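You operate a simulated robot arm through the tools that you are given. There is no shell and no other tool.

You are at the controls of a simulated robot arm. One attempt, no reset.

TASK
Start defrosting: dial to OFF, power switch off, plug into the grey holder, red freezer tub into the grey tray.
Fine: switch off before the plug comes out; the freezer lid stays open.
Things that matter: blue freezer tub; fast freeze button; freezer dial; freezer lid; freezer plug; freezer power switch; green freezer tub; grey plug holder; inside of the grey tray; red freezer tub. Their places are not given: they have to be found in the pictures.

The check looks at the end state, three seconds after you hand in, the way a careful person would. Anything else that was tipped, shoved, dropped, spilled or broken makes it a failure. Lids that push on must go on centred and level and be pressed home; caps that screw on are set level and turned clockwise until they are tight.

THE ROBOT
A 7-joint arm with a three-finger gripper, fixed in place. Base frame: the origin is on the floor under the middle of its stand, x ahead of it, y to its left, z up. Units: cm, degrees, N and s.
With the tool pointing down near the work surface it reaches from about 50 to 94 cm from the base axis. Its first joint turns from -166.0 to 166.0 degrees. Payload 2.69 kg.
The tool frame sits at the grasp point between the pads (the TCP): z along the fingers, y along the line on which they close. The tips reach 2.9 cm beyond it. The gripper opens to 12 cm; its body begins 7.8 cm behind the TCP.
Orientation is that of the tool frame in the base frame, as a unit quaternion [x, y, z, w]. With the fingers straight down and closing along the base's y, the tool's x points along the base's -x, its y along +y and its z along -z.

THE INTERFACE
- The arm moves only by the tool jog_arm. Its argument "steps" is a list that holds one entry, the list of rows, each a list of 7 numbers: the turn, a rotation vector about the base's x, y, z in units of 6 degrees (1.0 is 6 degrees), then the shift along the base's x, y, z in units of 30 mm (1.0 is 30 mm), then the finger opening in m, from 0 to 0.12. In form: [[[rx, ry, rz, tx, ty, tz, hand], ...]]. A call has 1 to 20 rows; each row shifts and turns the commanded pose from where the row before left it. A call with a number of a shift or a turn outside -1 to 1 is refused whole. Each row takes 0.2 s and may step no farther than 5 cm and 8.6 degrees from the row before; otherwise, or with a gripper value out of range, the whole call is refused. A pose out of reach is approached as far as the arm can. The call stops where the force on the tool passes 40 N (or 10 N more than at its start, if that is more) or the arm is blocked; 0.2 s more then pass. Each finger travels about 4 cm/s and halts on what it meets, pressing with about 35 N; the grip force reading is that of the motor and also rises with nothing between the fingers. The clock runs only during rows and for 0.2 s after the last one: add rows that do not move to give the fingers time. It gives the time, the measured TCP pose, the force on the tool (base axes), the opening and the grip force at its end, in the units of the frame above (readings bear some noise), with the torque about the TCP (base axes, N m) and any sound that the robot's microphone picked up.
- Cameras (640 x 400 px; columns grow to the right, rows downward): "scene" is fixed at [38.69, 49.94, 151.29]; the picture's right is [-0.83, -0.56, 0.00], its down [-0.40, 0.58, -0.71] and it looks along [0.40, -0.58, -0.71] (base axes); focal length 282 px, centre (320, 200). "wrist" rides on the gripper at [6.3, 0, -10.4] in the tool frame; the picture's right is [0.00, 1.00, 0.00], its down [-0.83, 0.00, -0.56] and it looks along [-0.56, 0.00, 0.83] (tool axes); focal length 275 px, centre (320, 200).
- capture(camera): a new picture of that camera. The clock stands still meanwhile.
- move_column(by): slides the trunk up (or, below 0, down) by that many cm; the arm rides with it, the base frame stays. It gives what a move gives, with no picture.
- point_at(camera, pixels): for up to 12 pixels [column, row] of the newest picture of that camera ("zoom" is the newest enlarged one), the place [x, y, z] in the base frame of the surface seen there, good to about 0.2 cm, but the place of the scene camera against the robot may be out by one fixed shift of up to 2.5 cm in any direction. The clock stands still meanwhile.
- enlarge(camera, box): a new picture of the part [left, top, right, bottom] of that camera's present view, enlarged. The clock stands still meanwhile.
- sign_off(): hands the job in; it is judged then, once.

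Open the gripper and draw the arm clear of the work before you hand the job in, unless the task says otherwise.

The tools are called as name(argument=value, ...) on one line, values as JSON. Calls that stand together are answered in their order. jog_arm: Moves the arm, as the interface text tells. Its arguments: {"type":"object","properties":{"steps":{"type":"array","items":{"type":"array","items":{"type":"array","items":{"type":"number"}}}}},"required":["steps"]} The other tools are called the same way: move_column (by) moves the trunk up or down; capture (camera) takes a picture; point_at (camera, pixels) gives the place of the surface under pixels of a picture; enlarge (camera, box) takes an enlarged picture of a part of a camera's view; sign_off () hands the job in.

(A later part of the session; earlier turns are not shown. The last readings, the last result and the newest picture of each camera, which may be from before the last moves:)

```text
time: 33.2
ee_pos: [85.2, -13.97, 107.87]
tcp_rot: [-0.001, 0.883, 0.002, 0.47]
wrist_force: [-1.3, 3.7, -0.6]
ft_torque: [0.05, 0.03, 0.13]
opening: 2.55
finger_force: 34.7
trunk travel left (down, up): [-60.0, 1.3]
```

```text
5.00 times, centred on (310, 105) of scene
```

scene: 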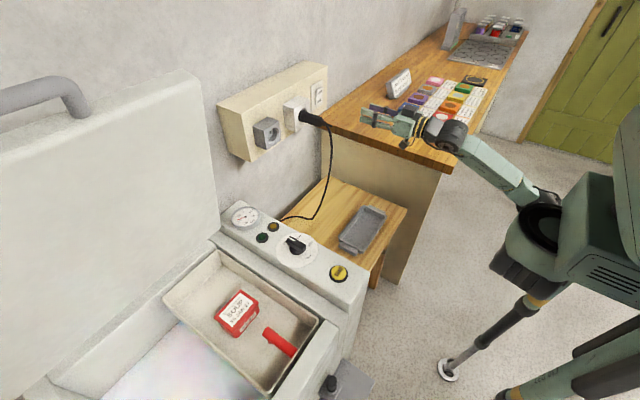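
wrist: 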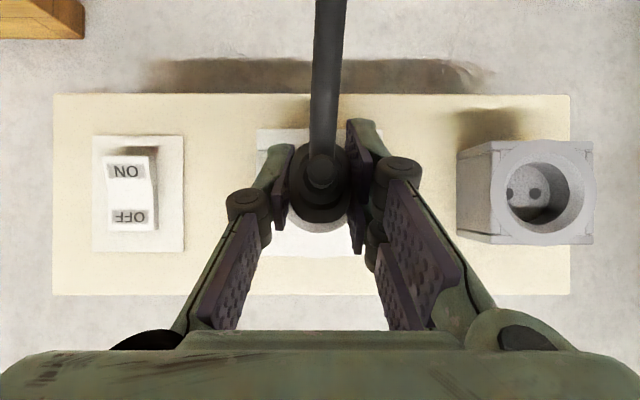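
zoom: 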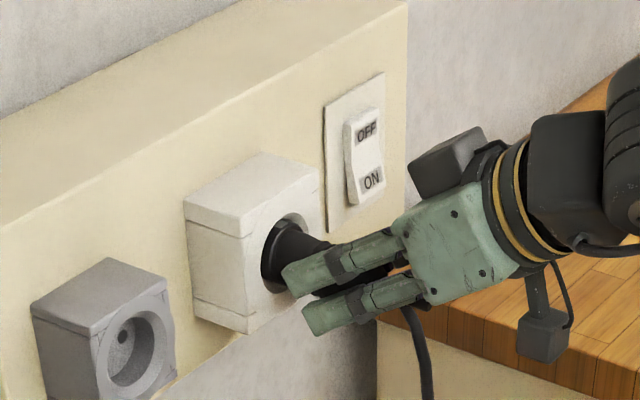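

The pads hold the plug at 2.55 cm with 35 N. I pull straight back along -x in small steps and watch the force.

jog_arm(steps=[[[0, 0, 0, -0.1, 0, 0, 0], [0, 0, 0, -0.1, 0, 0, 0], [0, 0, 0, -0.15, 0, 0, 0], [0, 0, 0, -0.15, 0, 0, 0], [0, 0, 0, -0.2, 0, 0, 0], [0, 0, 0, -0.2, 0, 0, 0]]])

capture(camera="wrist")

enlarge(camera="scene", box=[260, 65, 360, 145])

```text
time: 34.6
ee_pos: [82.55, -14.0, 107.88]
tcp_rot: [-0.001, 0.883, 0.002, 0.469]
wrist_force: [0.3, 0.0, -0.7]
ft_torque: [-0.04, 0.0, 0.0]
opening: 2.54
finger_force: 35.2
trunk travel left (down, up): [-60.0, 1.3]
```

```text
taken
```

wrist: 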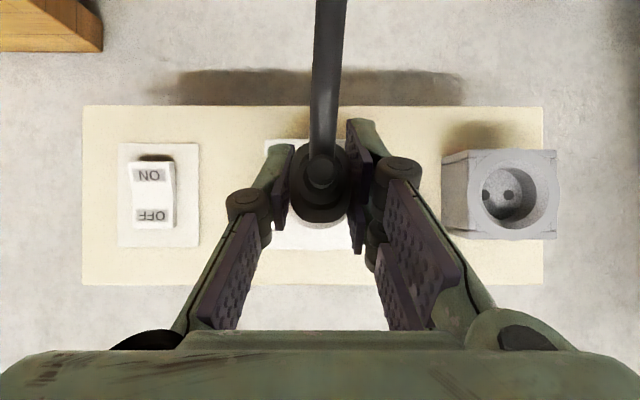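

```text
5.00 times, centred on (310, 105) of scene
```

zoom: 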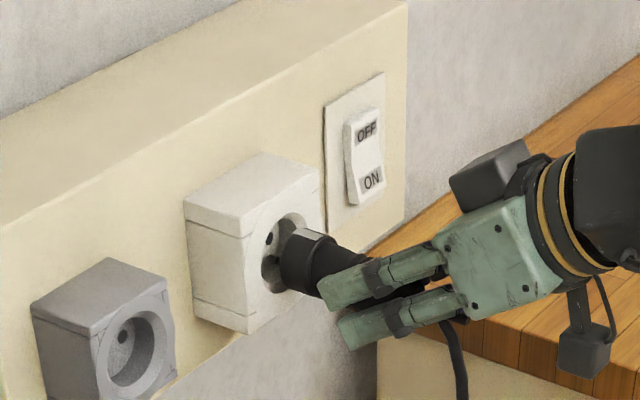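

The plug slides out freely and hasn't shifted in the grip. I pull back 4.5 cm more to clear the pins and check the plug.

jog_arm(steps=[[[0, 0, 0, -0.4, 0, 0, 0], [0, 0, 0, -0.5, 0, 0, 0], [0, 0, 0, -0.5, 0, 0, 0], [0, 0, 0, -0.3, 0, 0, 0], [0, 0, 0, 0, 0, 0, 0]]])

capture(camera="wrist")

enlarge(camera="scene", box=[260, 65, 380, 155])

```text
time: 35.8
ee_pos: [77.28, -14.17, 108.18]
tcp_rot: [0.0, 0.883, 0.002, 0.469]
wrist_force: [0.0, -0.4, -0.1]
ft_torque: [-0.03, 0.03, 0.04]
opening: 2.55
finger_force: 35.2
trunk travel left (down, up): [-60.0, 1.3]
```

```text
taken
```

wrist: 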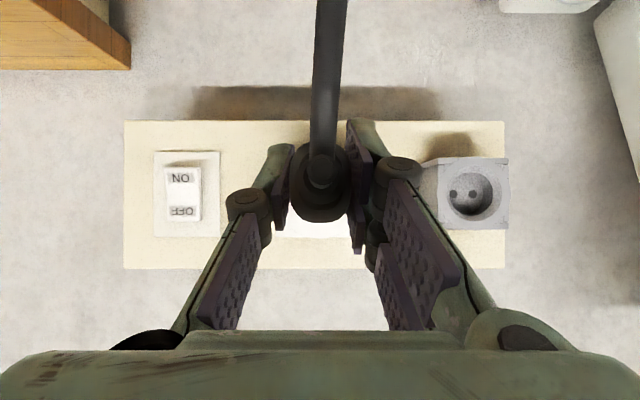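

```text
4.44 times, centred on (320, 110) of scene
```

zoom: 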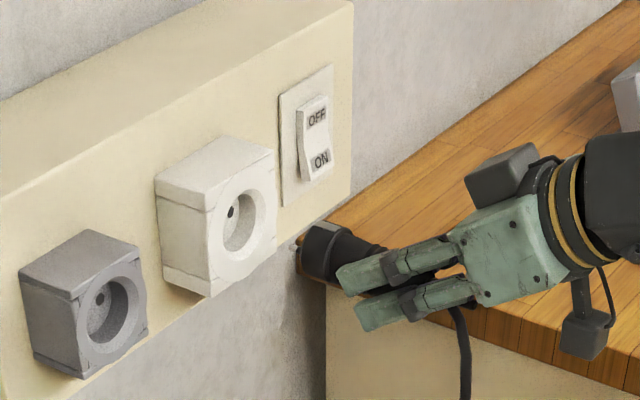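

The plug is fully out and held straight. I carry it +14.0 cm in y to stand in front of the grey holder.

jog_arm(steps=[[[0, 0, 0, 0, 0.5833, 0, 0], [0, 0, 0, 0, 0.5833, 0, 0], [0, 0, 0, 0, 0.5833, 0, 0], [0, 0, 0, 0, 0.5833, 0, 0], [0, 0, 0, 0, 0.5833, 0, 0], [0, 0, 0, 0, 0.5833, 0, 0], [0, 0, 0, 0, 0.5833, 0, 0], [0, 0, 0, 0, 0.5833, -0.013, 0], [0, 0, 0, 0, 0, 0, 0], [0, 0, 0, 0, 0, 0, 0]]])

capture(camera="wrist")

enlarge(camera="scene", box=[220, 65, 380, 185])

```text
time: 38.0
ee_pos: [77.31, -0.1, 107.83]
tcp_rot: [0.0, 0.883, 0.002, 0.47]
wrist_force: [0.0, -0.6, -0.6]
ft_torque: [0.04, 0.03, 0.01]
opening: 2.54
finger_force: 34.9
trunk travel left (down, up): [-60.0, 1.3]
```

```text
taken
```

wrist: 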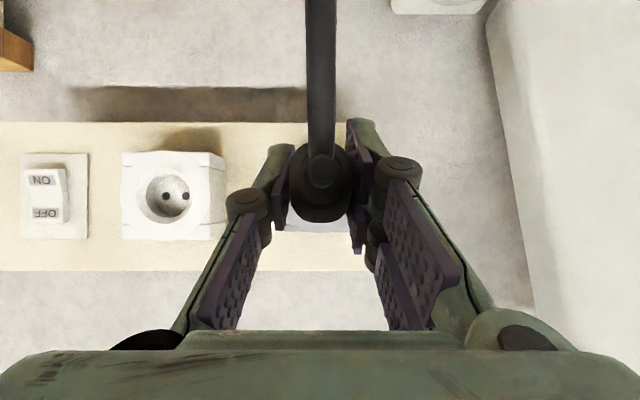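

```text
3.33 times, centred on (300, 125) of scene
```

zoom: 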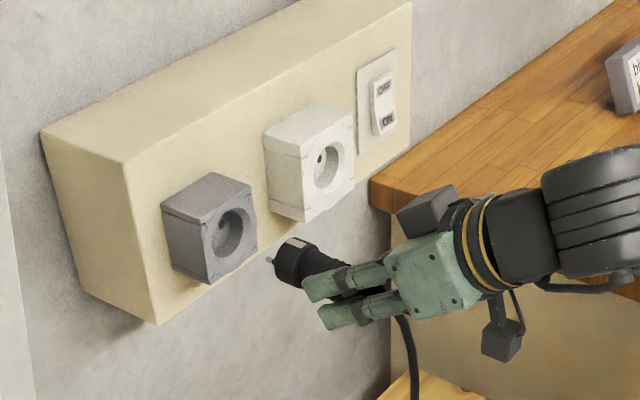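

The plug hangs in front of the holder. I advance 5.4 cm to just short of the recess and check alignment before entering.

jog_arm(steps=[[[0, 0, 0, 0.45, 0, 0, 0], [0, 0, 0, 0.45, 0, 0, 0], [0, 0, 0, 0.45, 0, 0, 0], [0, 0, 0, 0.45, 0, 0, 0], [0, 0, 0, 0, 0, 0, 0]]])

capture(camera="wrist")

enlarge(camera="scene", box=[240, 100, 330, 165])

enlarge(camera="wrist", box=[220, 110, 420, 260])

```text
time: 39.2
ee_pos: [82.67, -0.01, 108.01]
tcp_rot: [-0.001, 0.883, 0.002, 0.469]
wrist_force: [-0.4, -0.4, 0.6]
ft_torque: [-0.01, -0.02, 0.01]
opening: 2.57
finger_force: 34.7
trunk travel left (down, up): [-60.0, 1.3]
```

```text
taken
```

wrist: 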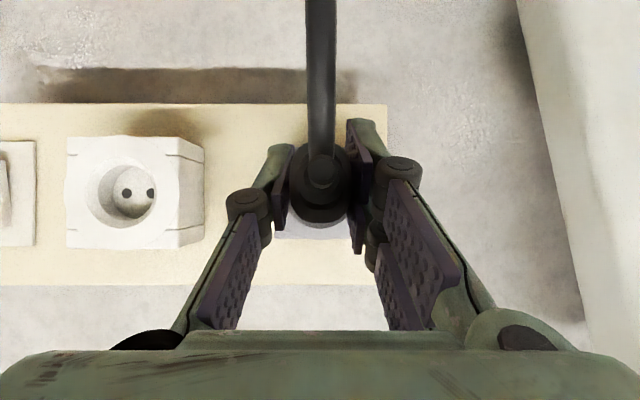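

```text
6.15 times, centred on (285, 132) of scene
```

zoom: 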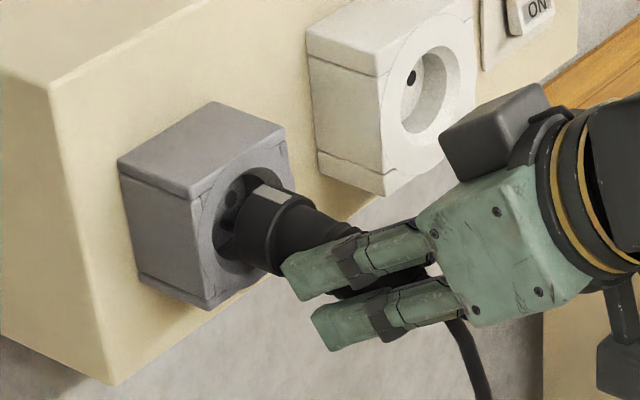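

```text
2.67 times, centred on (320, 185) of wrist
```

zoom: 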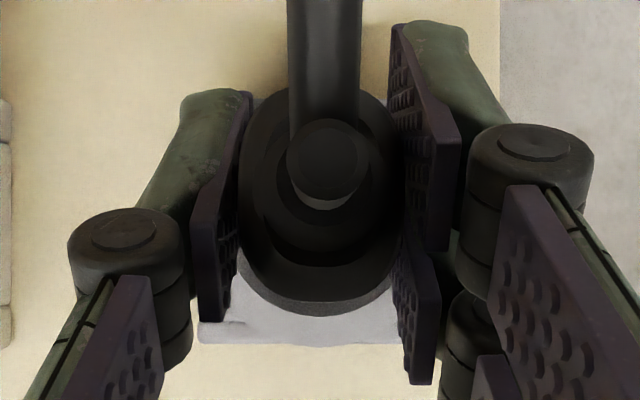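

The plug's collar is at the mouth of the recess and looks centred. I push in slowly, 3 mm per step.

jog_arm(steps=[[[0, 0, 0, 0.1, 0, 0, 0], [0, 0, 0, 0.1, 0, 0, 0], [0, 0, 0, 0.1, 0, 0, 0], [0, 0, 0, 0.1, 0, 0, 0]]])

enlarge(camera="scene", box=[240, 100, 330, 165])

```text
time: 40.2
ee_pos: [83.92, -0.02, 107.78]
tcp_rot: [-0.001, 0.883, 0.002, 0.469]
wrist_force: [0.5, 0.3, -0.7]
ft_torque: [-0.01, 0.05, 0.02]
opening: 2.53
finger_force: 35.1
trunk travel left (down, up): [-60.0, 1.3]
```

```text
6.15 times, centred on (285, 132) of scene
```

zoom: 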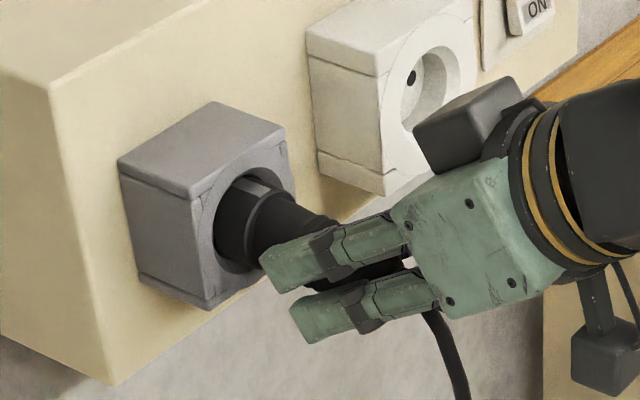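

The collar has entered the recess with no force. I continue another 1.5 cm to seat it.

jog_arm(steps=[[[0, 0, 0, 0.1, 0, 0, 0], [0, 0, 0, 0.1, 0, 0, 0], [0, 0, 0, 0.1, 0, 0, 0], [0, 0, 0, 0.08, 0, 0, 0], [0, 0, 0, 0.06, 0, 0, 0]]])

enlarge(camera="scene", box=[240, 100, 330, 165])

capture(camera="wrist")

```text
time: 41.4
ee_pos: [85.01, -0.05, 107.99]
tcp_rot: [-0.001, 0.883, 0.002, 0.469]
wrist_force: [-24.5, -2.3, -2.1]
ft_torque: [-0.05, 0.23, -0.02]
opening: 2.54
finger_force: 34.7
trunk travel left (down, up): [-60.0, 1.3]
```

```text
6.15 times, centred on (285, 132) of scene
```

zoom: 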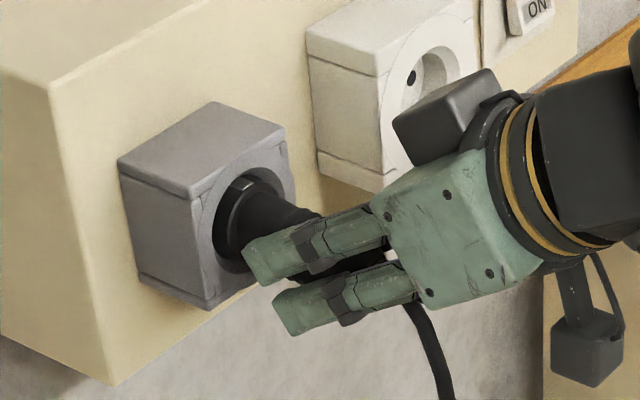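

```text
taken
```

wrist: 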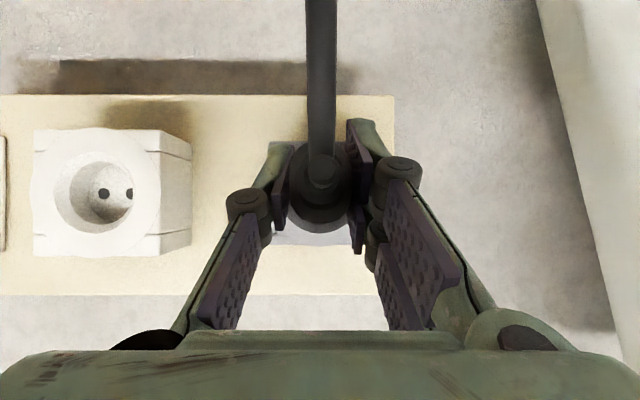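

The force rose to 24 N at x=85.0, about where the plug sat in its socket (85.2). I press a little more to make sure it is home.

jog_arm(steps=[[[0, 0, 0, 0.04, 0, 0, 0], [0, 0, 0, 0.04, 0, 0, 0], [0, 0, 0, 0.04, 0, 0, 0], [0, 0, 0, 0, 0, 0, 0]]])

enlarge(camera="scene", box=[240, 100, 330, 165])

```text
time: 41.9
ee_pos: [85.07, -0.02, 107.9]
tcp_rot: [-0.001, 0.884, 0.001, 0.468]
wrist_force: [-19.0, -3.6, 6.0]
ft_torque: [-0.03, -0.34, -0.03]
opening: 2.51
finger_force: 34.8
trunk travel left (down, up): [-60.0, 1.3]
stopped in row 2: the force on the tool passed its limit at 43 N (the readings are from after the stop); the commanded pose is now the measured one
```

```text
6.15 times, centred on (285, 132) of scene
```

zoom: 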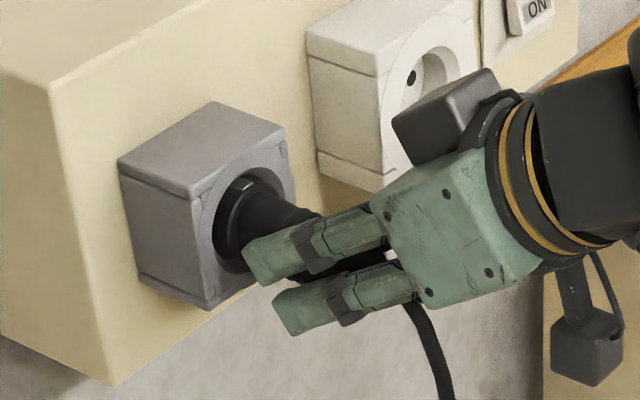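

It hit 43 N without moving, so the plug is home. I open the fingers and watch whether the plug stays.

jog_arm(steps=[[[0, 0, 0, 0, 0, 0, 0.03], [0, 0, 0, 0, 0, 0, 0.045], [0, 0, 0, 0, 0, 0, 0.06], [0, 0, 0, 0, 0, 0, 0.08], [0, 0, 0, 0, 0, 0, 0.08], [0, 0, 0, 0, 0, 0, 0.08]]])

capture(camera="wrist")

enlarge(camera="scene", box=[240, 100, 330, 165])

```text
time: 43.3
ee_pos: [85.26, -0.08, 107.67]
tcp_rot: [-0.002, 0.884, 0.002, 0.468]
wrist_force: [0.2, -0.3, -0.2]
ft_torque: [-0.01, 0.03, 0.02]
opening: 8.01
finger_force: 0.1
trunk travel left (down, up): [-60.0, 1.3]
```

```text
taken
```

wrist: 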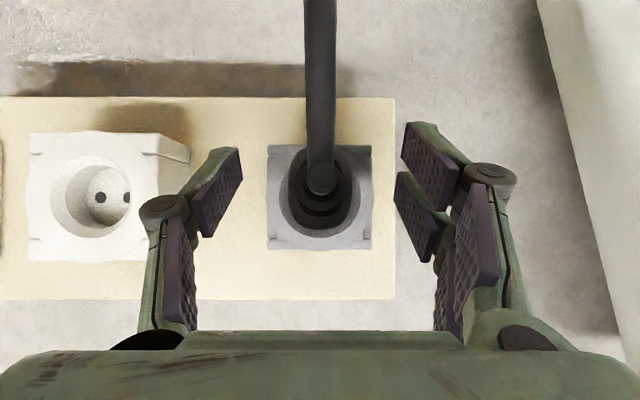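

```text
6.15 times, centred on (285, 132) of scene
```

zoom: 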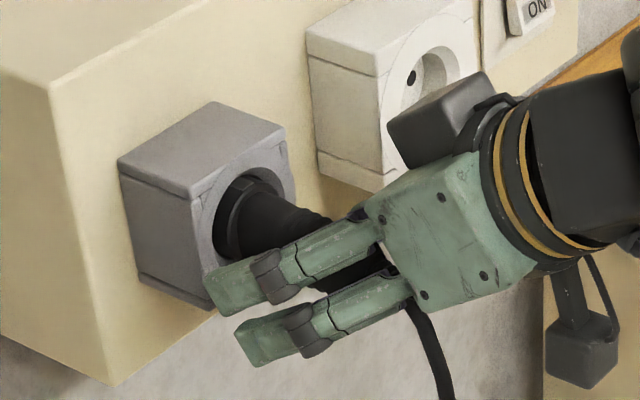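

The plug stays in the holder after release. I draw straight back along -x until clear and then re-check the plug.

jog_arm(steps=[[[0, 0, 0, -0.6, 0, 0, 0.08], [0, 0, 0, -1, 0, 0, 0.08], [0, 0, 0, -1, 0, 0, 0.08], [0, 0, 0, -1, 0, 0, 0.08], [0, 0, 0, -1, 0, 0, 0.08], [0, 0, 0, -1, 0, 0, 0.08], [0, 0, 0, 0, 0, 0, 0.08]]])

capture(camera="wrist")

capture(camera="scene")

enlarge(camera="scene", box=[240, 85, 340, 165])

```text
time: 44.6
ee_pos: [70.42, 8.03, 107.18]
tcp_rot: [-0.073, 0.884, 0.041, 0.46]
wrist_force: [0.0, 0.1, 0.3]
ft_torque: [0.01, 0.0, 0.0]
opening: 8.0
finger_force: 0.0
trunk travel left (down, up): [-60.0, 1.3]
stopped in row 6: the arm was blocked; the commanded pose is now the measured one
```

```text
taken
```

wrist: 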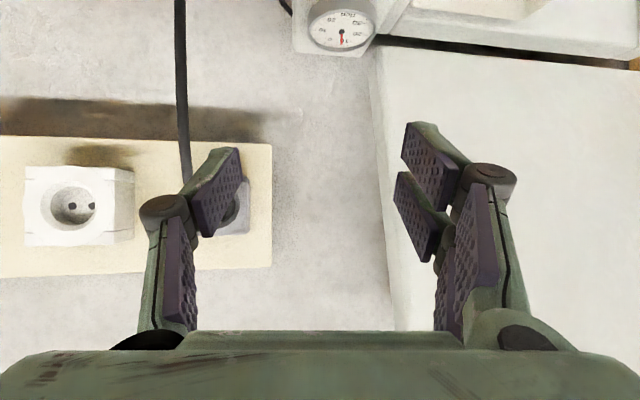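

```text
taken
```

scene: 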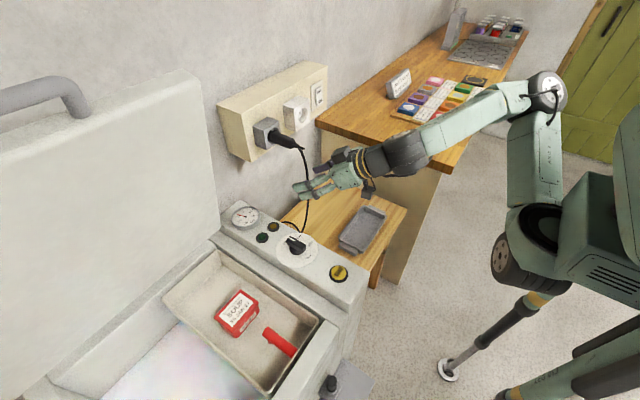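

```text
5.00 times, centred on (290, 125) of scene
```

zoom: 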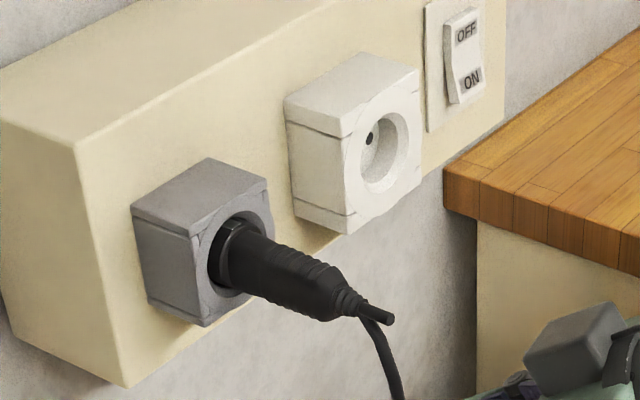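

The arm blocked at the end of the retreat, probably a joint limit, and slid to (70.4, 8.0, 107.2), with no force. The plug still sits straight in the holder in the zoom. Before moving over the freezer I measure the lid, basket and tub.

point_at(camera="scene", pixels=[[150, 200], [205, 200], [180, 90], [210, 235], [235, 310], [232, 322], [222, 318], [250, 298], [215, 275], [290, 310], [270, 370], [190, 310]])

enlarge(camera="scene", box=[150, 240, 340, 400])

```text
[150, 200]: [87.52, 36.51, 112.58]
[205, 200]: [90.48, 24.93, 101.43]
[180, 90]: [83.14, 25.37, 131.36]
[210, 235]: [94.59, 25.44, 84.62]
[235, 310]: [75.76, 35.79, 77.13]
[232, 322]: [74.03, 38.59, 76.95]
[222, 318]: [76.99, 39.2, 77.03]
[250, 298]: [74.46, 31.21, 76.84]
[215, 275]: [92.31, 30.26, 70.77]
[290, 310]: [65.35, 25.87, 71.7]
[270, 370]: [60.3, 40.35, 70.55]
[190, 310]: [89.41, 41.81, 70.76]
```

```text
2.50 times, centred on (245, 320) of scene
```

zoom: 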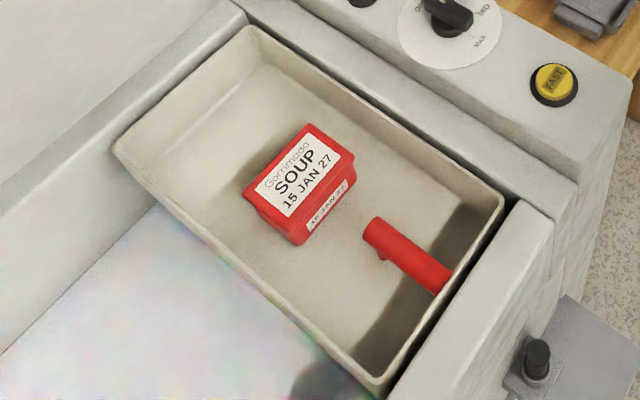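

The lid leans forward as it rises (x≈92 at z=102, x≈84.5 at z=132), so the hand must stay well short of it. I bring the tool back to pointing straight down around (72, 20, 112).

jog_arm(steps=[[[-0.082, 0.915, -0.145, 0.05, 0.2, 0.167, 0.08], [-0.082, 0.915, -0.145, 0.05, 0.2, 0.167, 0.08], [-0.082, 0.915, -0.145, 0.05, 0.2, 0.167, 0.08], [-0.082, 0.915, -0.145, 0.05, 0.2, 0.167, 0.08], [-0.082, 0.915, -0.145, 0.05, 0.2, 0.167, 0.08], [-0.082, 0.915, -0.145, 0.05, 0.2, 0.167, 0.08], [-0.082, 0.915, -0.145, 0.05, 0.2, 0.167, 0.08], [-0.082, 0.915, -0.145, 0.05, 0.2, 0.167, 0.08], [-0.082, 0.915, -0.145, 0.05, 0.2, 0.167, 0.08], [-0.082, 0.915, -0.145, 0.05, 0.2, 0.167, 0.08], [0, 0, 0, 0, 0, 0, 0.08]]])

capture(camera="scene")

capture(camera="wrist")

```text
time: 47.0
ee_pos: [71.93, 13.95, 112.33]
tcp_rot: [-0.001, 1.0, -0.001, -0.001]
wrist_force: [0.6, 0.9, 0.7]
ft_torque: [-0.04, 0.0, -0.04]
opening: 8.01
finger_force: 0.0
trunk travel left (down, up): [-60.0, 1.3]
```

```text
taken
```

scene: 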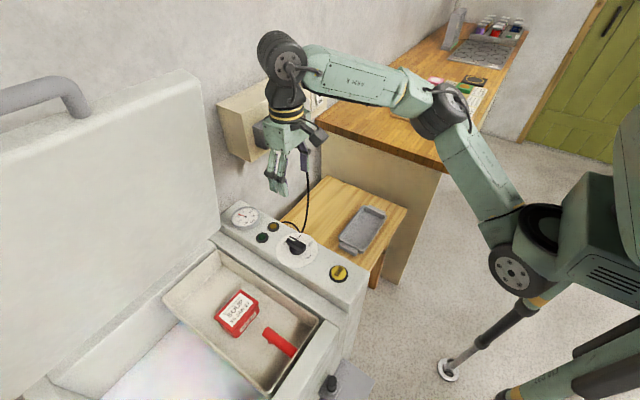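

```text
taken
```

wrist: 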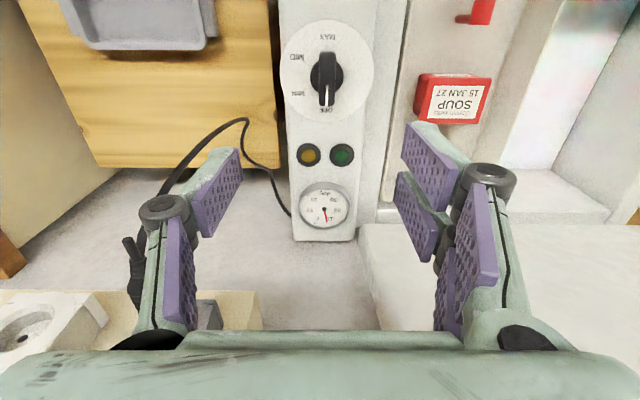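

The arm is back in its usual shape, and the tub appears at (452,98). I move to about (56, 35, 108) to look at the tub from above.

jog_arm(steps=[[[0, 0, 0, -0.76, 1, -0.15, 0.1], [0, 0, 0, -0.76, 1, -0.15, 0.1], [0, 0, 0, -0.76, 1, -0.15, 0.1], [0, 0, 0, -0.76, 1, -0.15, 0.1], [0, 0, 0, -0.76, 1, -0.15, 0.1], [0, 0, 0, -0.76, 1, -0.15, 0.1], [0, 0, 0, -0.76, 1, -0.15, 0.1], [0, 0, 0, 0, 0, 0, 0.1]]])

capture(camera="wrist")

capture(camera="scene")

```text
time: 48.8
ee_pos: [55.99, 34.97, 109.0]
tcp_rot: [0.0, 1.0, -0.001, 0.001]
wrist_force: [-0.7, 0.4, -0.1]
ft_torque: [0.01, 0.0, 0.01]
opening: 10.03
finger_force: 0.1
trunk travel left (down, up): [-60.0, 1.3]
```

```text
taken
```

wrist: 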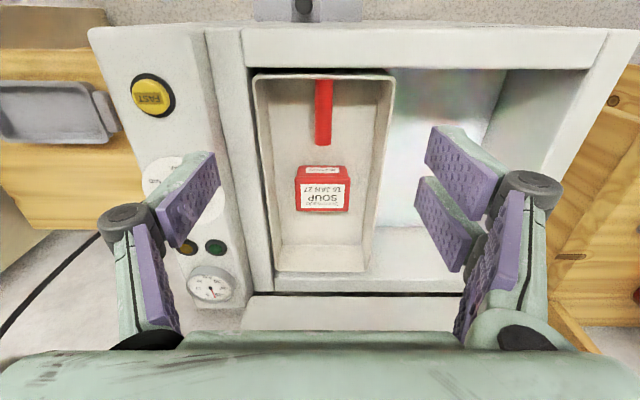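

```text
taken
```

scene: 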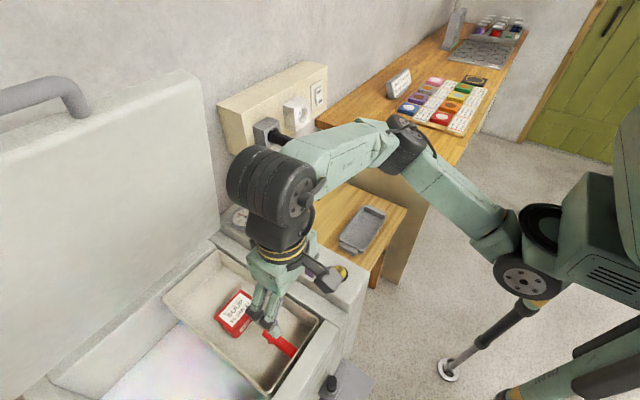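

Here the tub is at (323,188) and the red scraper at (323,115). I zoom on the basket and measure the tub's corners.

enlarge(camera="wrist", box=[243, 60, 403, 280])

enlarge(camera="wrist", box=[270, 130, 380, 230])

```text
1.82 times, centred on (323, 170) of wrist
```

zoom: 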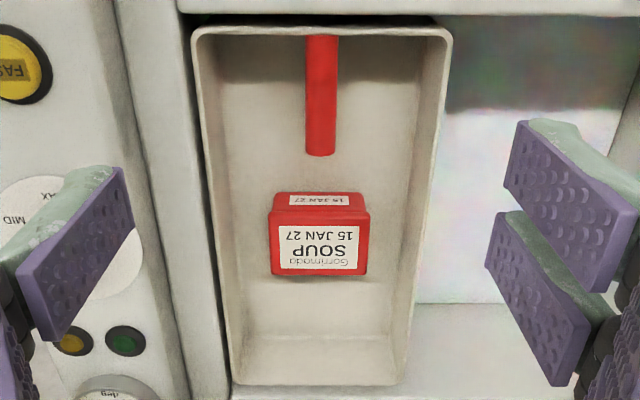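

```text
4.00 times, centred on (325, 180) of wrist
```

zoom: 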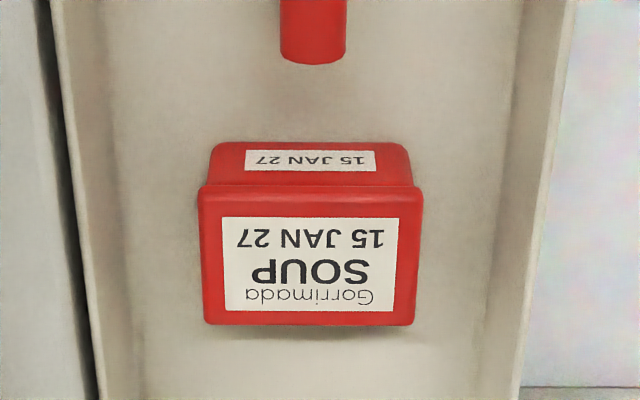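

point_at(camera="zoom", pixels=[[205, 192], [418, 190], [210, 318], [412, 320], [310, 255], [310, 160], [310, 50], [140, 250], [490, 250], [90, 250], [545, 250], [310, 350]])

point_at(camera="wrist", pixels=[[258, 78], [390, 78], [276, 268], [366, 268], [325, 85], [323, 140], [323, 110], [250, 160], [400, 160], [230, 160], [323, 250], [323, 285]])

```text
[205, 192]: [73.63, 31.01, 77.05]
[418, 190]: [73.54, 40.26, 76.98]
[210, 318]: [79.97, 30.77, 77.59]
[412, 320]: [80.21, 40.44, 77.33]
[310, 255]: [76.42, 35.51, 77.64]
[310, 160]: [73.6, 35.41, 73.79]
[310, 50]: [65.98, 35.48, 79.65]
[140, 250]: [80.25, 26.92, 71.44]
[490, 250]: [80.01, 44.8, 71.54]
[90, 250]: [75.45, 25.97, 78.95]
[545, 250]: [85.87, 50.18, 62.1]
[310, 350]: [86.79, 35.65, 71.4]
```

```text
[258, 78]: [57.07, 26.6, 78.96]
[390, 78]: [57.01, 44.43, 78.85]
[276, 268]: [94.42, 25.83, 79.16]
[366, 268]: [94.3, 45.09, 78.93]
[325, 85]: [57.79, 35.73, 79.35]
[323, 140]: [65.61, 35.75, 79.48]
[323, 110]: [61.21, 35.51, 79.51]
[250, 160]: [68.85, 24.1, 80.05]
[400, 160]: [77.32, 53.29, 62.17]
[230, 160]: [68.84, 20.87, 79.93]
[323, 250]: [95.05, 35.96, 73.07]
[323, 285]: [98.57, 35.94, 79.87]
```

The tub's lid spans x 73.4–80.2 and y 30.8–40.5, top z≈77.5, on the basket floor at z≈71.4. The basket rim is at z≈79. Next I measure the grey tray to choose the grip direction.

enlarge(camera="scene", box=[320, 190, 410, 270])

```text
5.00 times, centred on (365, 230) of scene
```

zoom: 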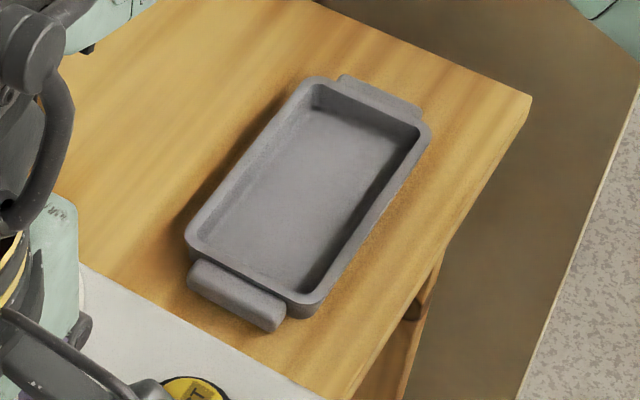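

point_at(camera="zoom", pixels=[[190, 235], [308, 298], [312, 85], [425, 128], [290, 190], [220, 232], [300, 268], [325, 110], [395, 140], [250, 300], [380, 95], [150, 230]])

```text
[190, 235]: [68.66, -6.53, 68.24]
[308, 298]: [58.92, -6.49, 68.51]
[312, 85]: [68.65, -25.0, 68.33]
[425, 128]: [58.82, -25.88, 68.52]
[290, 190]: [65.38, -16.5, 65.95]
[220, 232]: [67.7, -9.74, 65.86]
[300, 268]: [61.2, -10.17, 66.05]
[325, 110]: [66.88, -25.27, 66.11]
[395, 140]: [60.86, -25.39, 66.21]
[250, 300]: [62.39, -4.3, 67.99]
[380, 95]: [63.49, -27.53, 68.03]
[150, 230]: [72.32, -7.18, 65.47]
```

The tray floor is about 8.3 cm wide in x and 17 cm long in y (rim z≈69.0, floor z≈66.6 after the offset). I'll grip the tub across its 6.8 cm width (along x) with the tips kept about 2.8 cm above its bottom. First I turn the tool -90° while coming down to (62, 35.5, 92).

jog_arm(steps=[[[0, 0, -1, 0.133, 0.011, -0.378, 0.1], [0, 0, -1, 0.133, 0.011, -0.378, 0.1], [0, 0, -1, 0.133, 0.011, -0.378, 0.1], [0, 0, -1, 0.133, 0.011, -0.378, 0.1], [0, 0, -1, 0.133, 0.011, -0.378, 0.1], [0, 0, -1, 0.133, 0.011, -0.378, 0.1], [0, 0, -1, 0.133, 0.011, -0.378, 0.1], [0, 0, -1, 0.133, 0.011, -0.378, 0.1], [0, 0, -1, 0.133, 0.011, -0.378, 0.1], [0, 0, -1, 0.133, 0.011, -0.378, 0.1], [0, 0, -1, 0.133, 0.011, -0.378, 0.1], [0, 0, -1, 0.133, 0.011, -0.378, 0.1], [0, 0, -1, 0.133, 0.011, -0.378, 0.1], [0, 0, -1, 0.133, 0.011, -0.378, 0.1], [0, 0, -1, 0.133, 0.011, -0.378, 0.1], [0, 0, 0, 0, 0, 0, 0.1]]])

capture(camera="scene")

capture(camera="wrist")

```text
time: 52.2
ee_pos: [62.05, 35.64, 92.05]
tcp_rot: [0.707, 0.707, -0.001, 0.0]
wrist_force: [0.0, -0.1, -0.4]
ft_torque: [0.01, 0.01, 0.02]
opening: 9.98
finger_force: 0.0
trunk travel left (down, up): [-60.0, 1.3]
```

```text
taken
```

scene: 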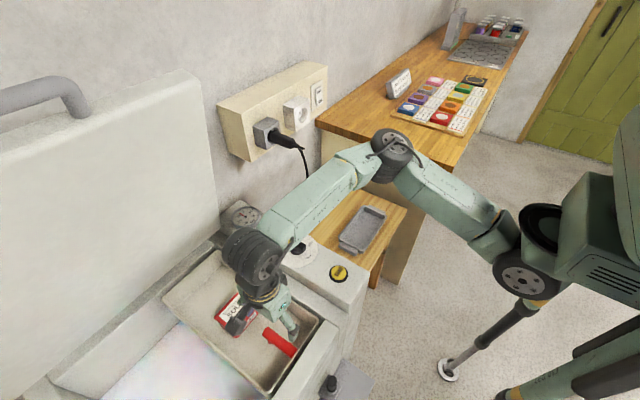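

```text
taken
```

wrist: 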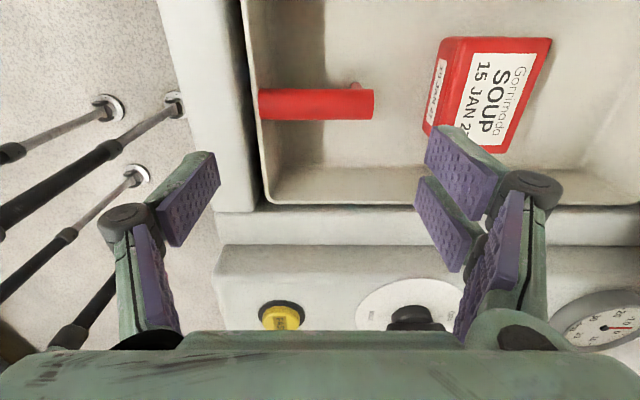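

The tool now closes along x, with the tub at (490,95) to its right. Before going lower I check how high the forearm and elbow are above the panel and desk.

point_at(camera="scene", pixels=[[390, 150], [395, 172], [340, 180], [310, 215], [280, 235], [300, 235], [255, 255], [420, 185], [375, 175], [265, 215], [285, 258], [330, 205]])

point_at(camera="wrist", pixels=[[440, 42], [548, 42], [428, 125], [495, 90], [360, 88], [370, 100], [280, 315], [410, 315], [640, 205], [330, 205], [330, 240], [430, 70]])

```text
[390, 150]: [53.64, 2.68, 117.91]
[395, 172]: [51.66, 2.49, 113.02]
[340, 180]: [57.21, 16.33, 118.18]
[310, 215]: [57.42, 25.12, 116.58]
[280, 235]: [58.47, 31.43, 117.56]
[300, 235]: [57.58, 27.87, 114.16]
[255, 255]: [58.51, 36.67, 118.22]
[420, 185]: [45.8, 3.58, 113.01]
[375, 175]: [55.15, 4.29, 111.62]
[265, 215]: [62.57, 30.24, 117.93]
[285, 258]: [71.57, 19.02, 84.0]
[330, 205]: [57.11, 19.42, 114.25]
```

```text
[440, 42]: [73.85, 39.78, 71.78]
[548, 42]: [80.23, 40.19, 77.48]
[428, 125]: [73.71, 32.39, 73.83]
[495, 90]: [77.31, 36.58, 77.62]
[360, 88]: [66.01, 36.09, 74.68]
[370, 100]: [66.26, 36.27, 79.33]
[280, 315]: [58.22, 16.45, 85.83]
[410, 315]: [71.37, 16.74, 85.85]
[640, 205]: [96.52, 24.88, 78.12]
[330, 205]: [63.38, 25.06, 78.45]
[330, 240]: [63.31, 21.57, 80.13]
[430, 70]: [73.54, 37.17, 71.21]
```

The forearm's underside will stay roughly 8 cm above the panel, so going lower is safe. I move to (76.85, 35.5, 86), just above the tub.

jog_arm(steps=[[[0, 0, 0, 0.987, -0.01, -0.4, 0.1], [0, 0, 0, 0.987, -0.01, -0.4, 0.1], [0, 0, 0, 0.987, -0.01, -0.4, 0.1], [0, 0, 0, 0.987, -0.01, -0.4, 0.1], [0, 0, 0, 0.987, -0.01, -0.4, 0.1], [0, 0, 0, 0, 0, 0, 0.1]]])

capture(camera="wrist")

capture(camera="scene")

```text
time: 53.6
ee_pos: [76.84, 35.45, 86.14]
tcp_rot: [0.707, 0.707, 0.0, 0.001]
wrist_force: [0.2, -1.1, 0.8]
ft_torque: [-0.02, -0.01, -0.02]
opening: 9.99
finger_force: 0.1
trunk travel left (down, up): [-60.0, 1.3]
```

```text
taken
```

wrist: 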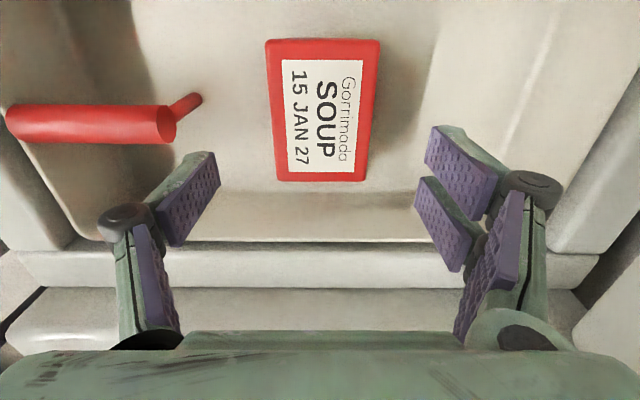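

```text
taken
```

scene: 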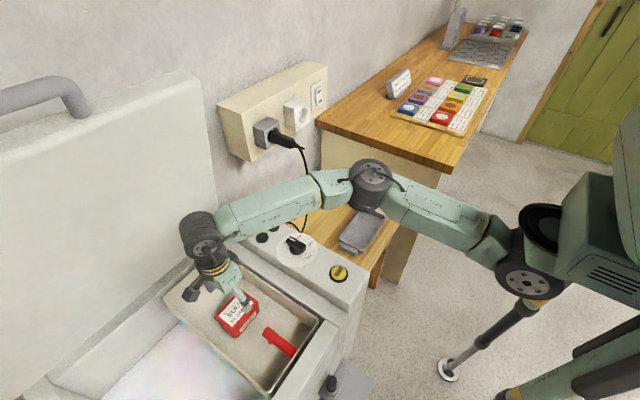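

The tub's lid is centred at column 322 and works out at (77.0, 35.6) with a 7.1 cm width. I centre on it, go down to z≈77.1 and close on it gently.

jog_arm(steps=[[[0, 0, 0, 0.05, 0.03, -0.6, 0.1], [0, 0, 0, 0, 0, -0.6, 0.1], [0, 0, 0, 0, 0, -0.6, 0.1], [0, 0, 0, 0, 0, -0.6, 0.1], [0, 0, 0, 0, 0, -0.4, 0.1], [0, 0, 0, 0, 0, -0.2, 0.1], [0, 0, 0, 0, 0, 0, 0.1]]])

capture(camera="wrist")

enlarge(camera="scene", box=[150, 200, 340, 400])

```text
time: 55.2
ee_pos: [76.88, 35.35, 77.13]
tcp_rot: [0.707, 0.708, 0.0, 0.0]
wrist_force: [0.3, -0.4, -0.2]
ft_torque: [-0.03, 0.04, -0.01]
opening: 9.99
finger_force: 0.0
trunk travel left (down, up): [-60.0, 1.3]
```

```text
taken
```

wrist: 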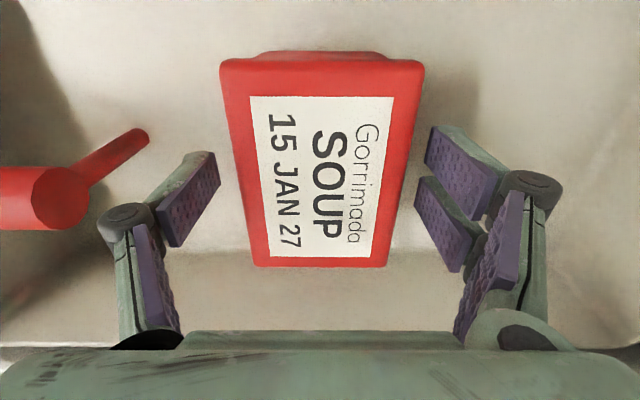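

```text
2.00 times, centred on (245, 300) of scene
```

zoom: 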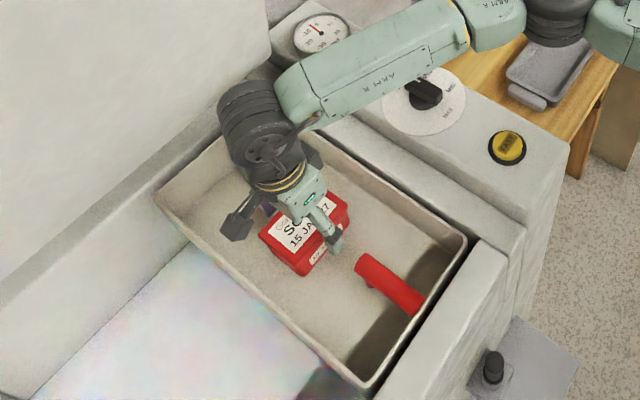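

The tub lies between the fingers with even gaps, about 2 mm to +y of the TCP. I shift that 2 mm and close.

jog_arm(steps=[[[0, 0, 0, 0, 0.07, 0, 0.095], [0, 0, 0, 0, 0, 0, 0.085], [0, 0, 0, 0, 0, 0, 0.075], [0, 0, 0, 0, 0, 0, 0.065], [0, 0, 0, 0, 0, 0, 0.055], [0, 0, 0, 0, 0, 0, 0.045], [0, 0, 0, 0, 0, 0, 0.045], [0, 0, 0, 0, 0, 0, 0.045]]])

capture(camera="wrist")

```text
time: 57.0
ee_pos: [76.89, 35.81, 77.06]
tcp_rot: [0.707, 0.708, 0.0, 0.0]
wrist_force: [1.1, -0.4, 1.7]
ft_torque: [0.06, -0.18, -0.01]
opening: 7.18
finger_force: 34.7
trunk travel left (down, up): [-60.0, 1.3]
```

```text
taken
```

wrist: 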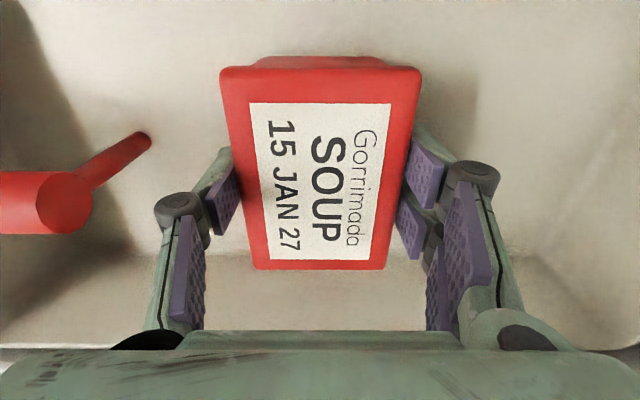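

The tub is held at 7.2 cm with 35 N. I lift it straight up, slowly at first, and check the force.

jog_arm(steps=[[[0, 0, 0, 0, 0, 0.15, 0.045], [0, 0, 0, 0, 0, 0.2, 0.045], [0, 0, 0, 0, 0, 0.3, 0.045], [0, 0, 0, 0, 0, 0.4, 0.045], [0, 0, 0, 0, 0, 0.5, 0.045], [0, 0, 0, 0, 0, 0.5, 0.045], [0, 0, 0, 0, 0, 0.5, 0.045], [0, 0, 0, 0, 0, 0.5, 0.045], [0, 0, 0, 0, 0, 0, 0.045]]])

capture(camera="wrist")

capture(camera="scene")

```text
time: 59.0
ee_pos: [76.88, 35.55, 86.12]
tcp_rot: [0.707, 0.707, 0.0, 0.0]
wrist_force: [0.5, 0.3, -3.6]
ft_torque: [0.02, 0.0, 0.03]
opening: 7.17
finger_force: 35.0
trunk travel left (down, up): [-60.0, 1.3]
```

```text
taken
```

wrist: 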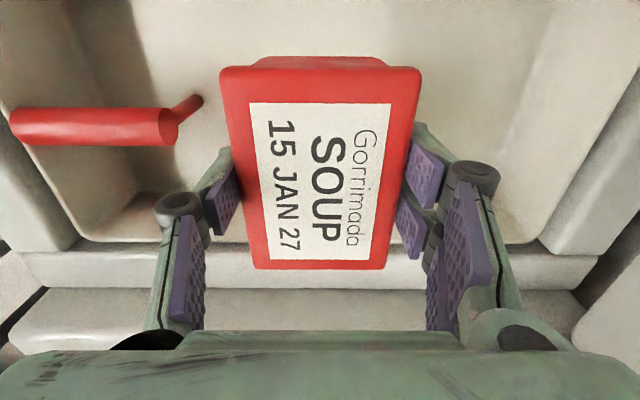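

```text
taken
```

scene: 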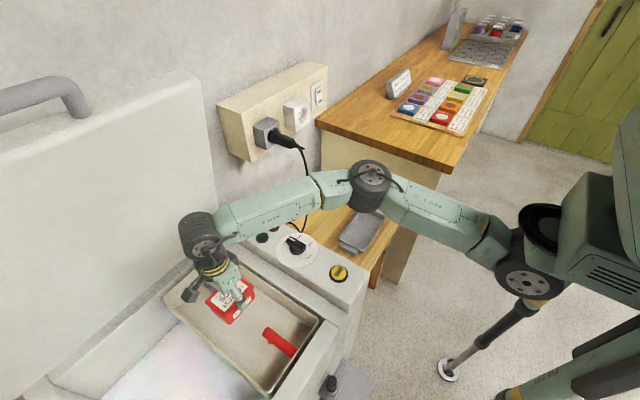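

The tub is clear of the basket (load about 3.6 N) and the scraper hasn't moved. I draw it back from the leaning lid and up to (66, 35.5, 98).

jog_arm(steps=[[[0, 0, 0, -0.6, 0, 0.667, 0.045], [0, 0, 0, -0.6, 0, 0.667, 0.045], [0, 0, 0, -0.6, 0, 0.667, 0.045], [0, 0, 0, -0.6, 0, 0.667, 0.045], [0, 0, 0, -0.6, 0, 0.667, 0.045], [0, 0, 0, -0.6, 0, 0.667, 0.045], [0, 0, 0, 0, 0, 0, 0.045]]])

capture(camera="scene")

```text
time: 60.6
ee_pos: [66.07, 35.6, 98.14]
tcp_rot: [0.708, 0.706, -0.001, 0.0]
wrist_force: [0.8, 0.5, -3.2]
ft_torque: [0.01, -0.02, 0.01]
opening: 7.16
finger_force: 35.4
trunk travel left (down, up): [-60.0, 1.3]
```

```text
taken
```

scene: 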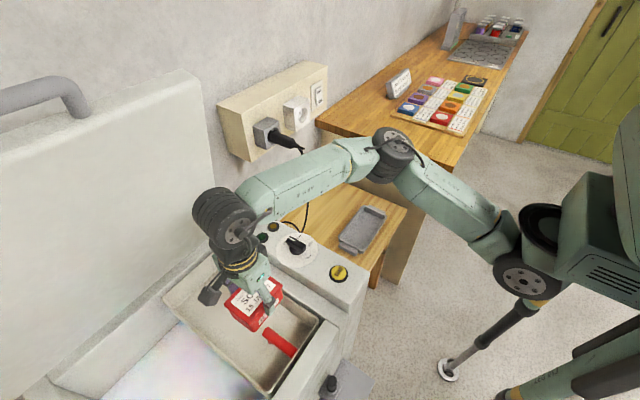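

The tub hangs level and is clear of the lid. I carry it across the panel at this height (its bottom at z≈92, above the knob at 88) to y≈10.

jog_arm(steps=[[[0, 0, 0, 0, -0.7, 0, 0.045], [0, 0, 0, 0, -0.7, 0, 0.045], [0, 0, 0, 0, -0.7, 0, 0.045], [0, 0, 0, 0, -0.7, 0, 0.045], [0, 0, 0, 0, -0.7, 0, 0.045], [0, 0, 0, 0, -0.7, 0, 0.045], [0, 0, 0, 0, -0.7, 0, 0.045], [0, 0, 0, 0, -0.7, 0, 0.045], [0, 0, 0, 0, -0.7, 0, 0.045], [0, 0, 0, 0, -0.7, 0, 0.045], [0, 0, 0, 0, -0.7, 0, 0.045], [0, 0, 0, 0, -0.7, 0, 0.045], [0, 0, 0, 0, 0, 0, 0.045]]])

capture(camera="scene")

```text
time: 63.4
ee_pos: [66.15, 10.3, 98.3]
tcp_rot: [0.707, 0.708, -0.001, 0.0]
wrist_force: [0.2, 0.1, -4.0]
ft_torque: [0.0, -0.05, -0.02]
opening: 7.16
finger_force: 35.0
trunk travel left (down, up): [-60.0, 1.3]
```

```text
taken
```

scene: 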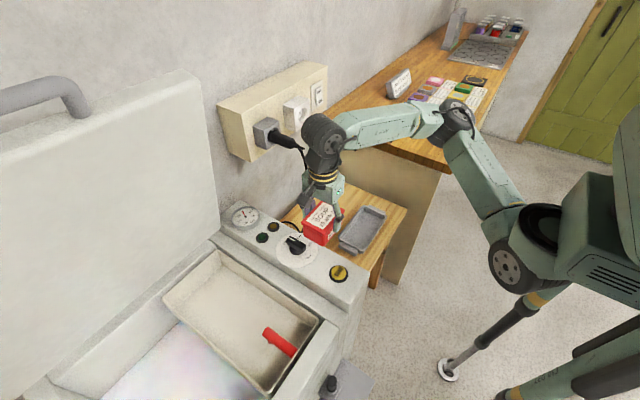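

The tub is over the panel, level and well held. Before continuing I check the elbow near (455,115) against the desk.

point_at(camera="scene", pixels=[[455, 115], [445, 130], [470, 135], [420, 120], [325, 130], [440, 85], [400, 85], [300, 150], [305, 180], [430, 95]])

```text
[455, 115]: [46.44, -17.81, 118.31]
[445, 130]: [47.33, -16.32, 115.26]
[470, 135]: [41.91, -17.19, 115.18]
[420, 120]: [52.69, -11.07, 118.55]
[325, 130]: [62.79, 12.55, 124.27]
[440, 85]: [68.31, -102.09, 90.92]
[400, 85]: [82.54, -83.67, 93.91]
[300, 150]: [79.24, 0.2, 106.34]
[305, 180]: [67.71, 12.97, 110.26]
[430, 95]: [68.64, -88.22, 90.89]
```

The elbow is at about (47, -18, 118), well above and short of the desk. I carry on to y≈-16.5 above the tray.

jog_arm(steps=[[[0, 0, 0, -0.02, -0.745, 0, 0.045], [0, 0, 0, -0.02, -0.745, 0, 0.045], [0, 0, 0, -0.02, -0.745, 0, 0.045], [0, 0, 0, -0.02, -0.745, 0, 0.045], [0, 0, 0, -0.02, -0.745, 0, 0.045], [0, 0, 0, -0.02, -0.745, 0, 0.045], [0, 0, 0, -0.02, -0.745, 0, 0.045], [0, 0, 0, -0.02, -0.745, 0, 0.045], [0, 0, 0, -0.02, -0.745, 0, 0.045], [0, 0, 0, -0.02, -0.745, 0, 0.045], [0, 0, 0, -0.02, -0.745, 0, 0.045], [0, 0, 0, -0.02, -0.745, 0, 0.045], [0, 0, 0, 0, 0, 0, 0.045]]])

capture(camera="scene")

capture(camera="wrist")

```text
time: 66.2
ee_pos: [65.46, -16.56, 98.31]
tcp_rot: [0.707, 0.708, -0.001, 0.0]
wrist_force: [0.2, -0.6, -2.6]
ft_torque: [-0.03, 0.03, -0.01]
opening: 7.18
finger_force: 35.4
trunk travel left (down, up): [-60.0, 1.3]
```

```text
taken
```

scene: 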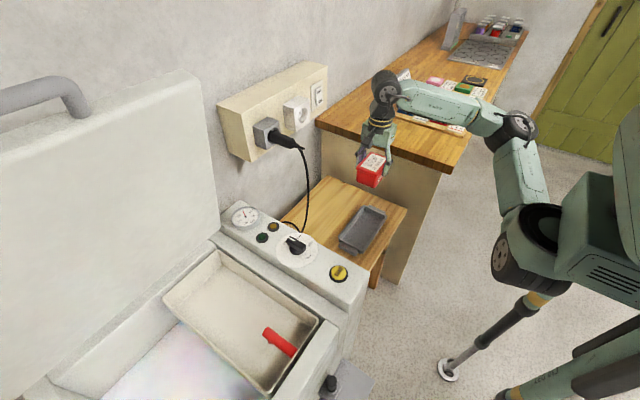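

```text
taken
```

wrist: 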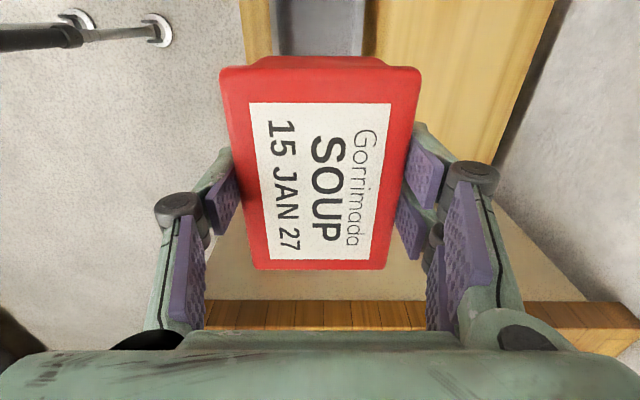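

The tub is above the tray, whose near part shows at the top of the wrist view around (320,28). I zoom there and measure the tray walls in x.

enlarge(camera="wrist", box=[230, 0, 410, 60])

enlarge(camera="scene", box=[320, 190, 410, 270])

```text
3.56 times, centred on (320, 30) of wrist
```

zoom: 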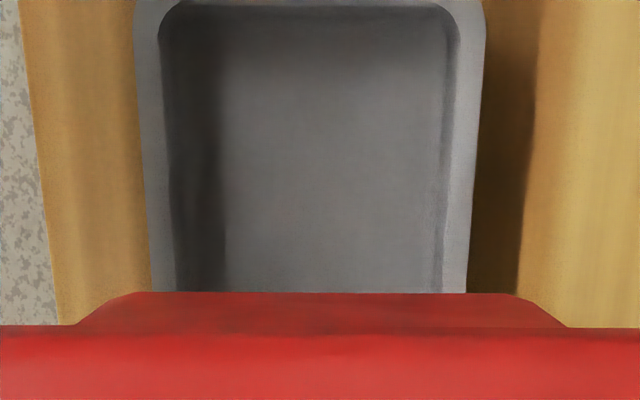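

```text
5.00 times, centred on (365, 230) of scene
```

zoom: 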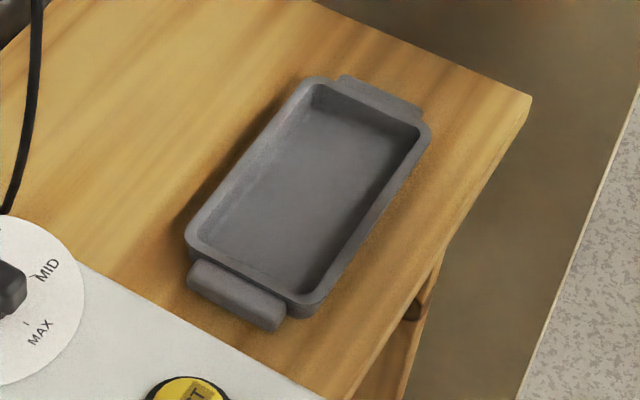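

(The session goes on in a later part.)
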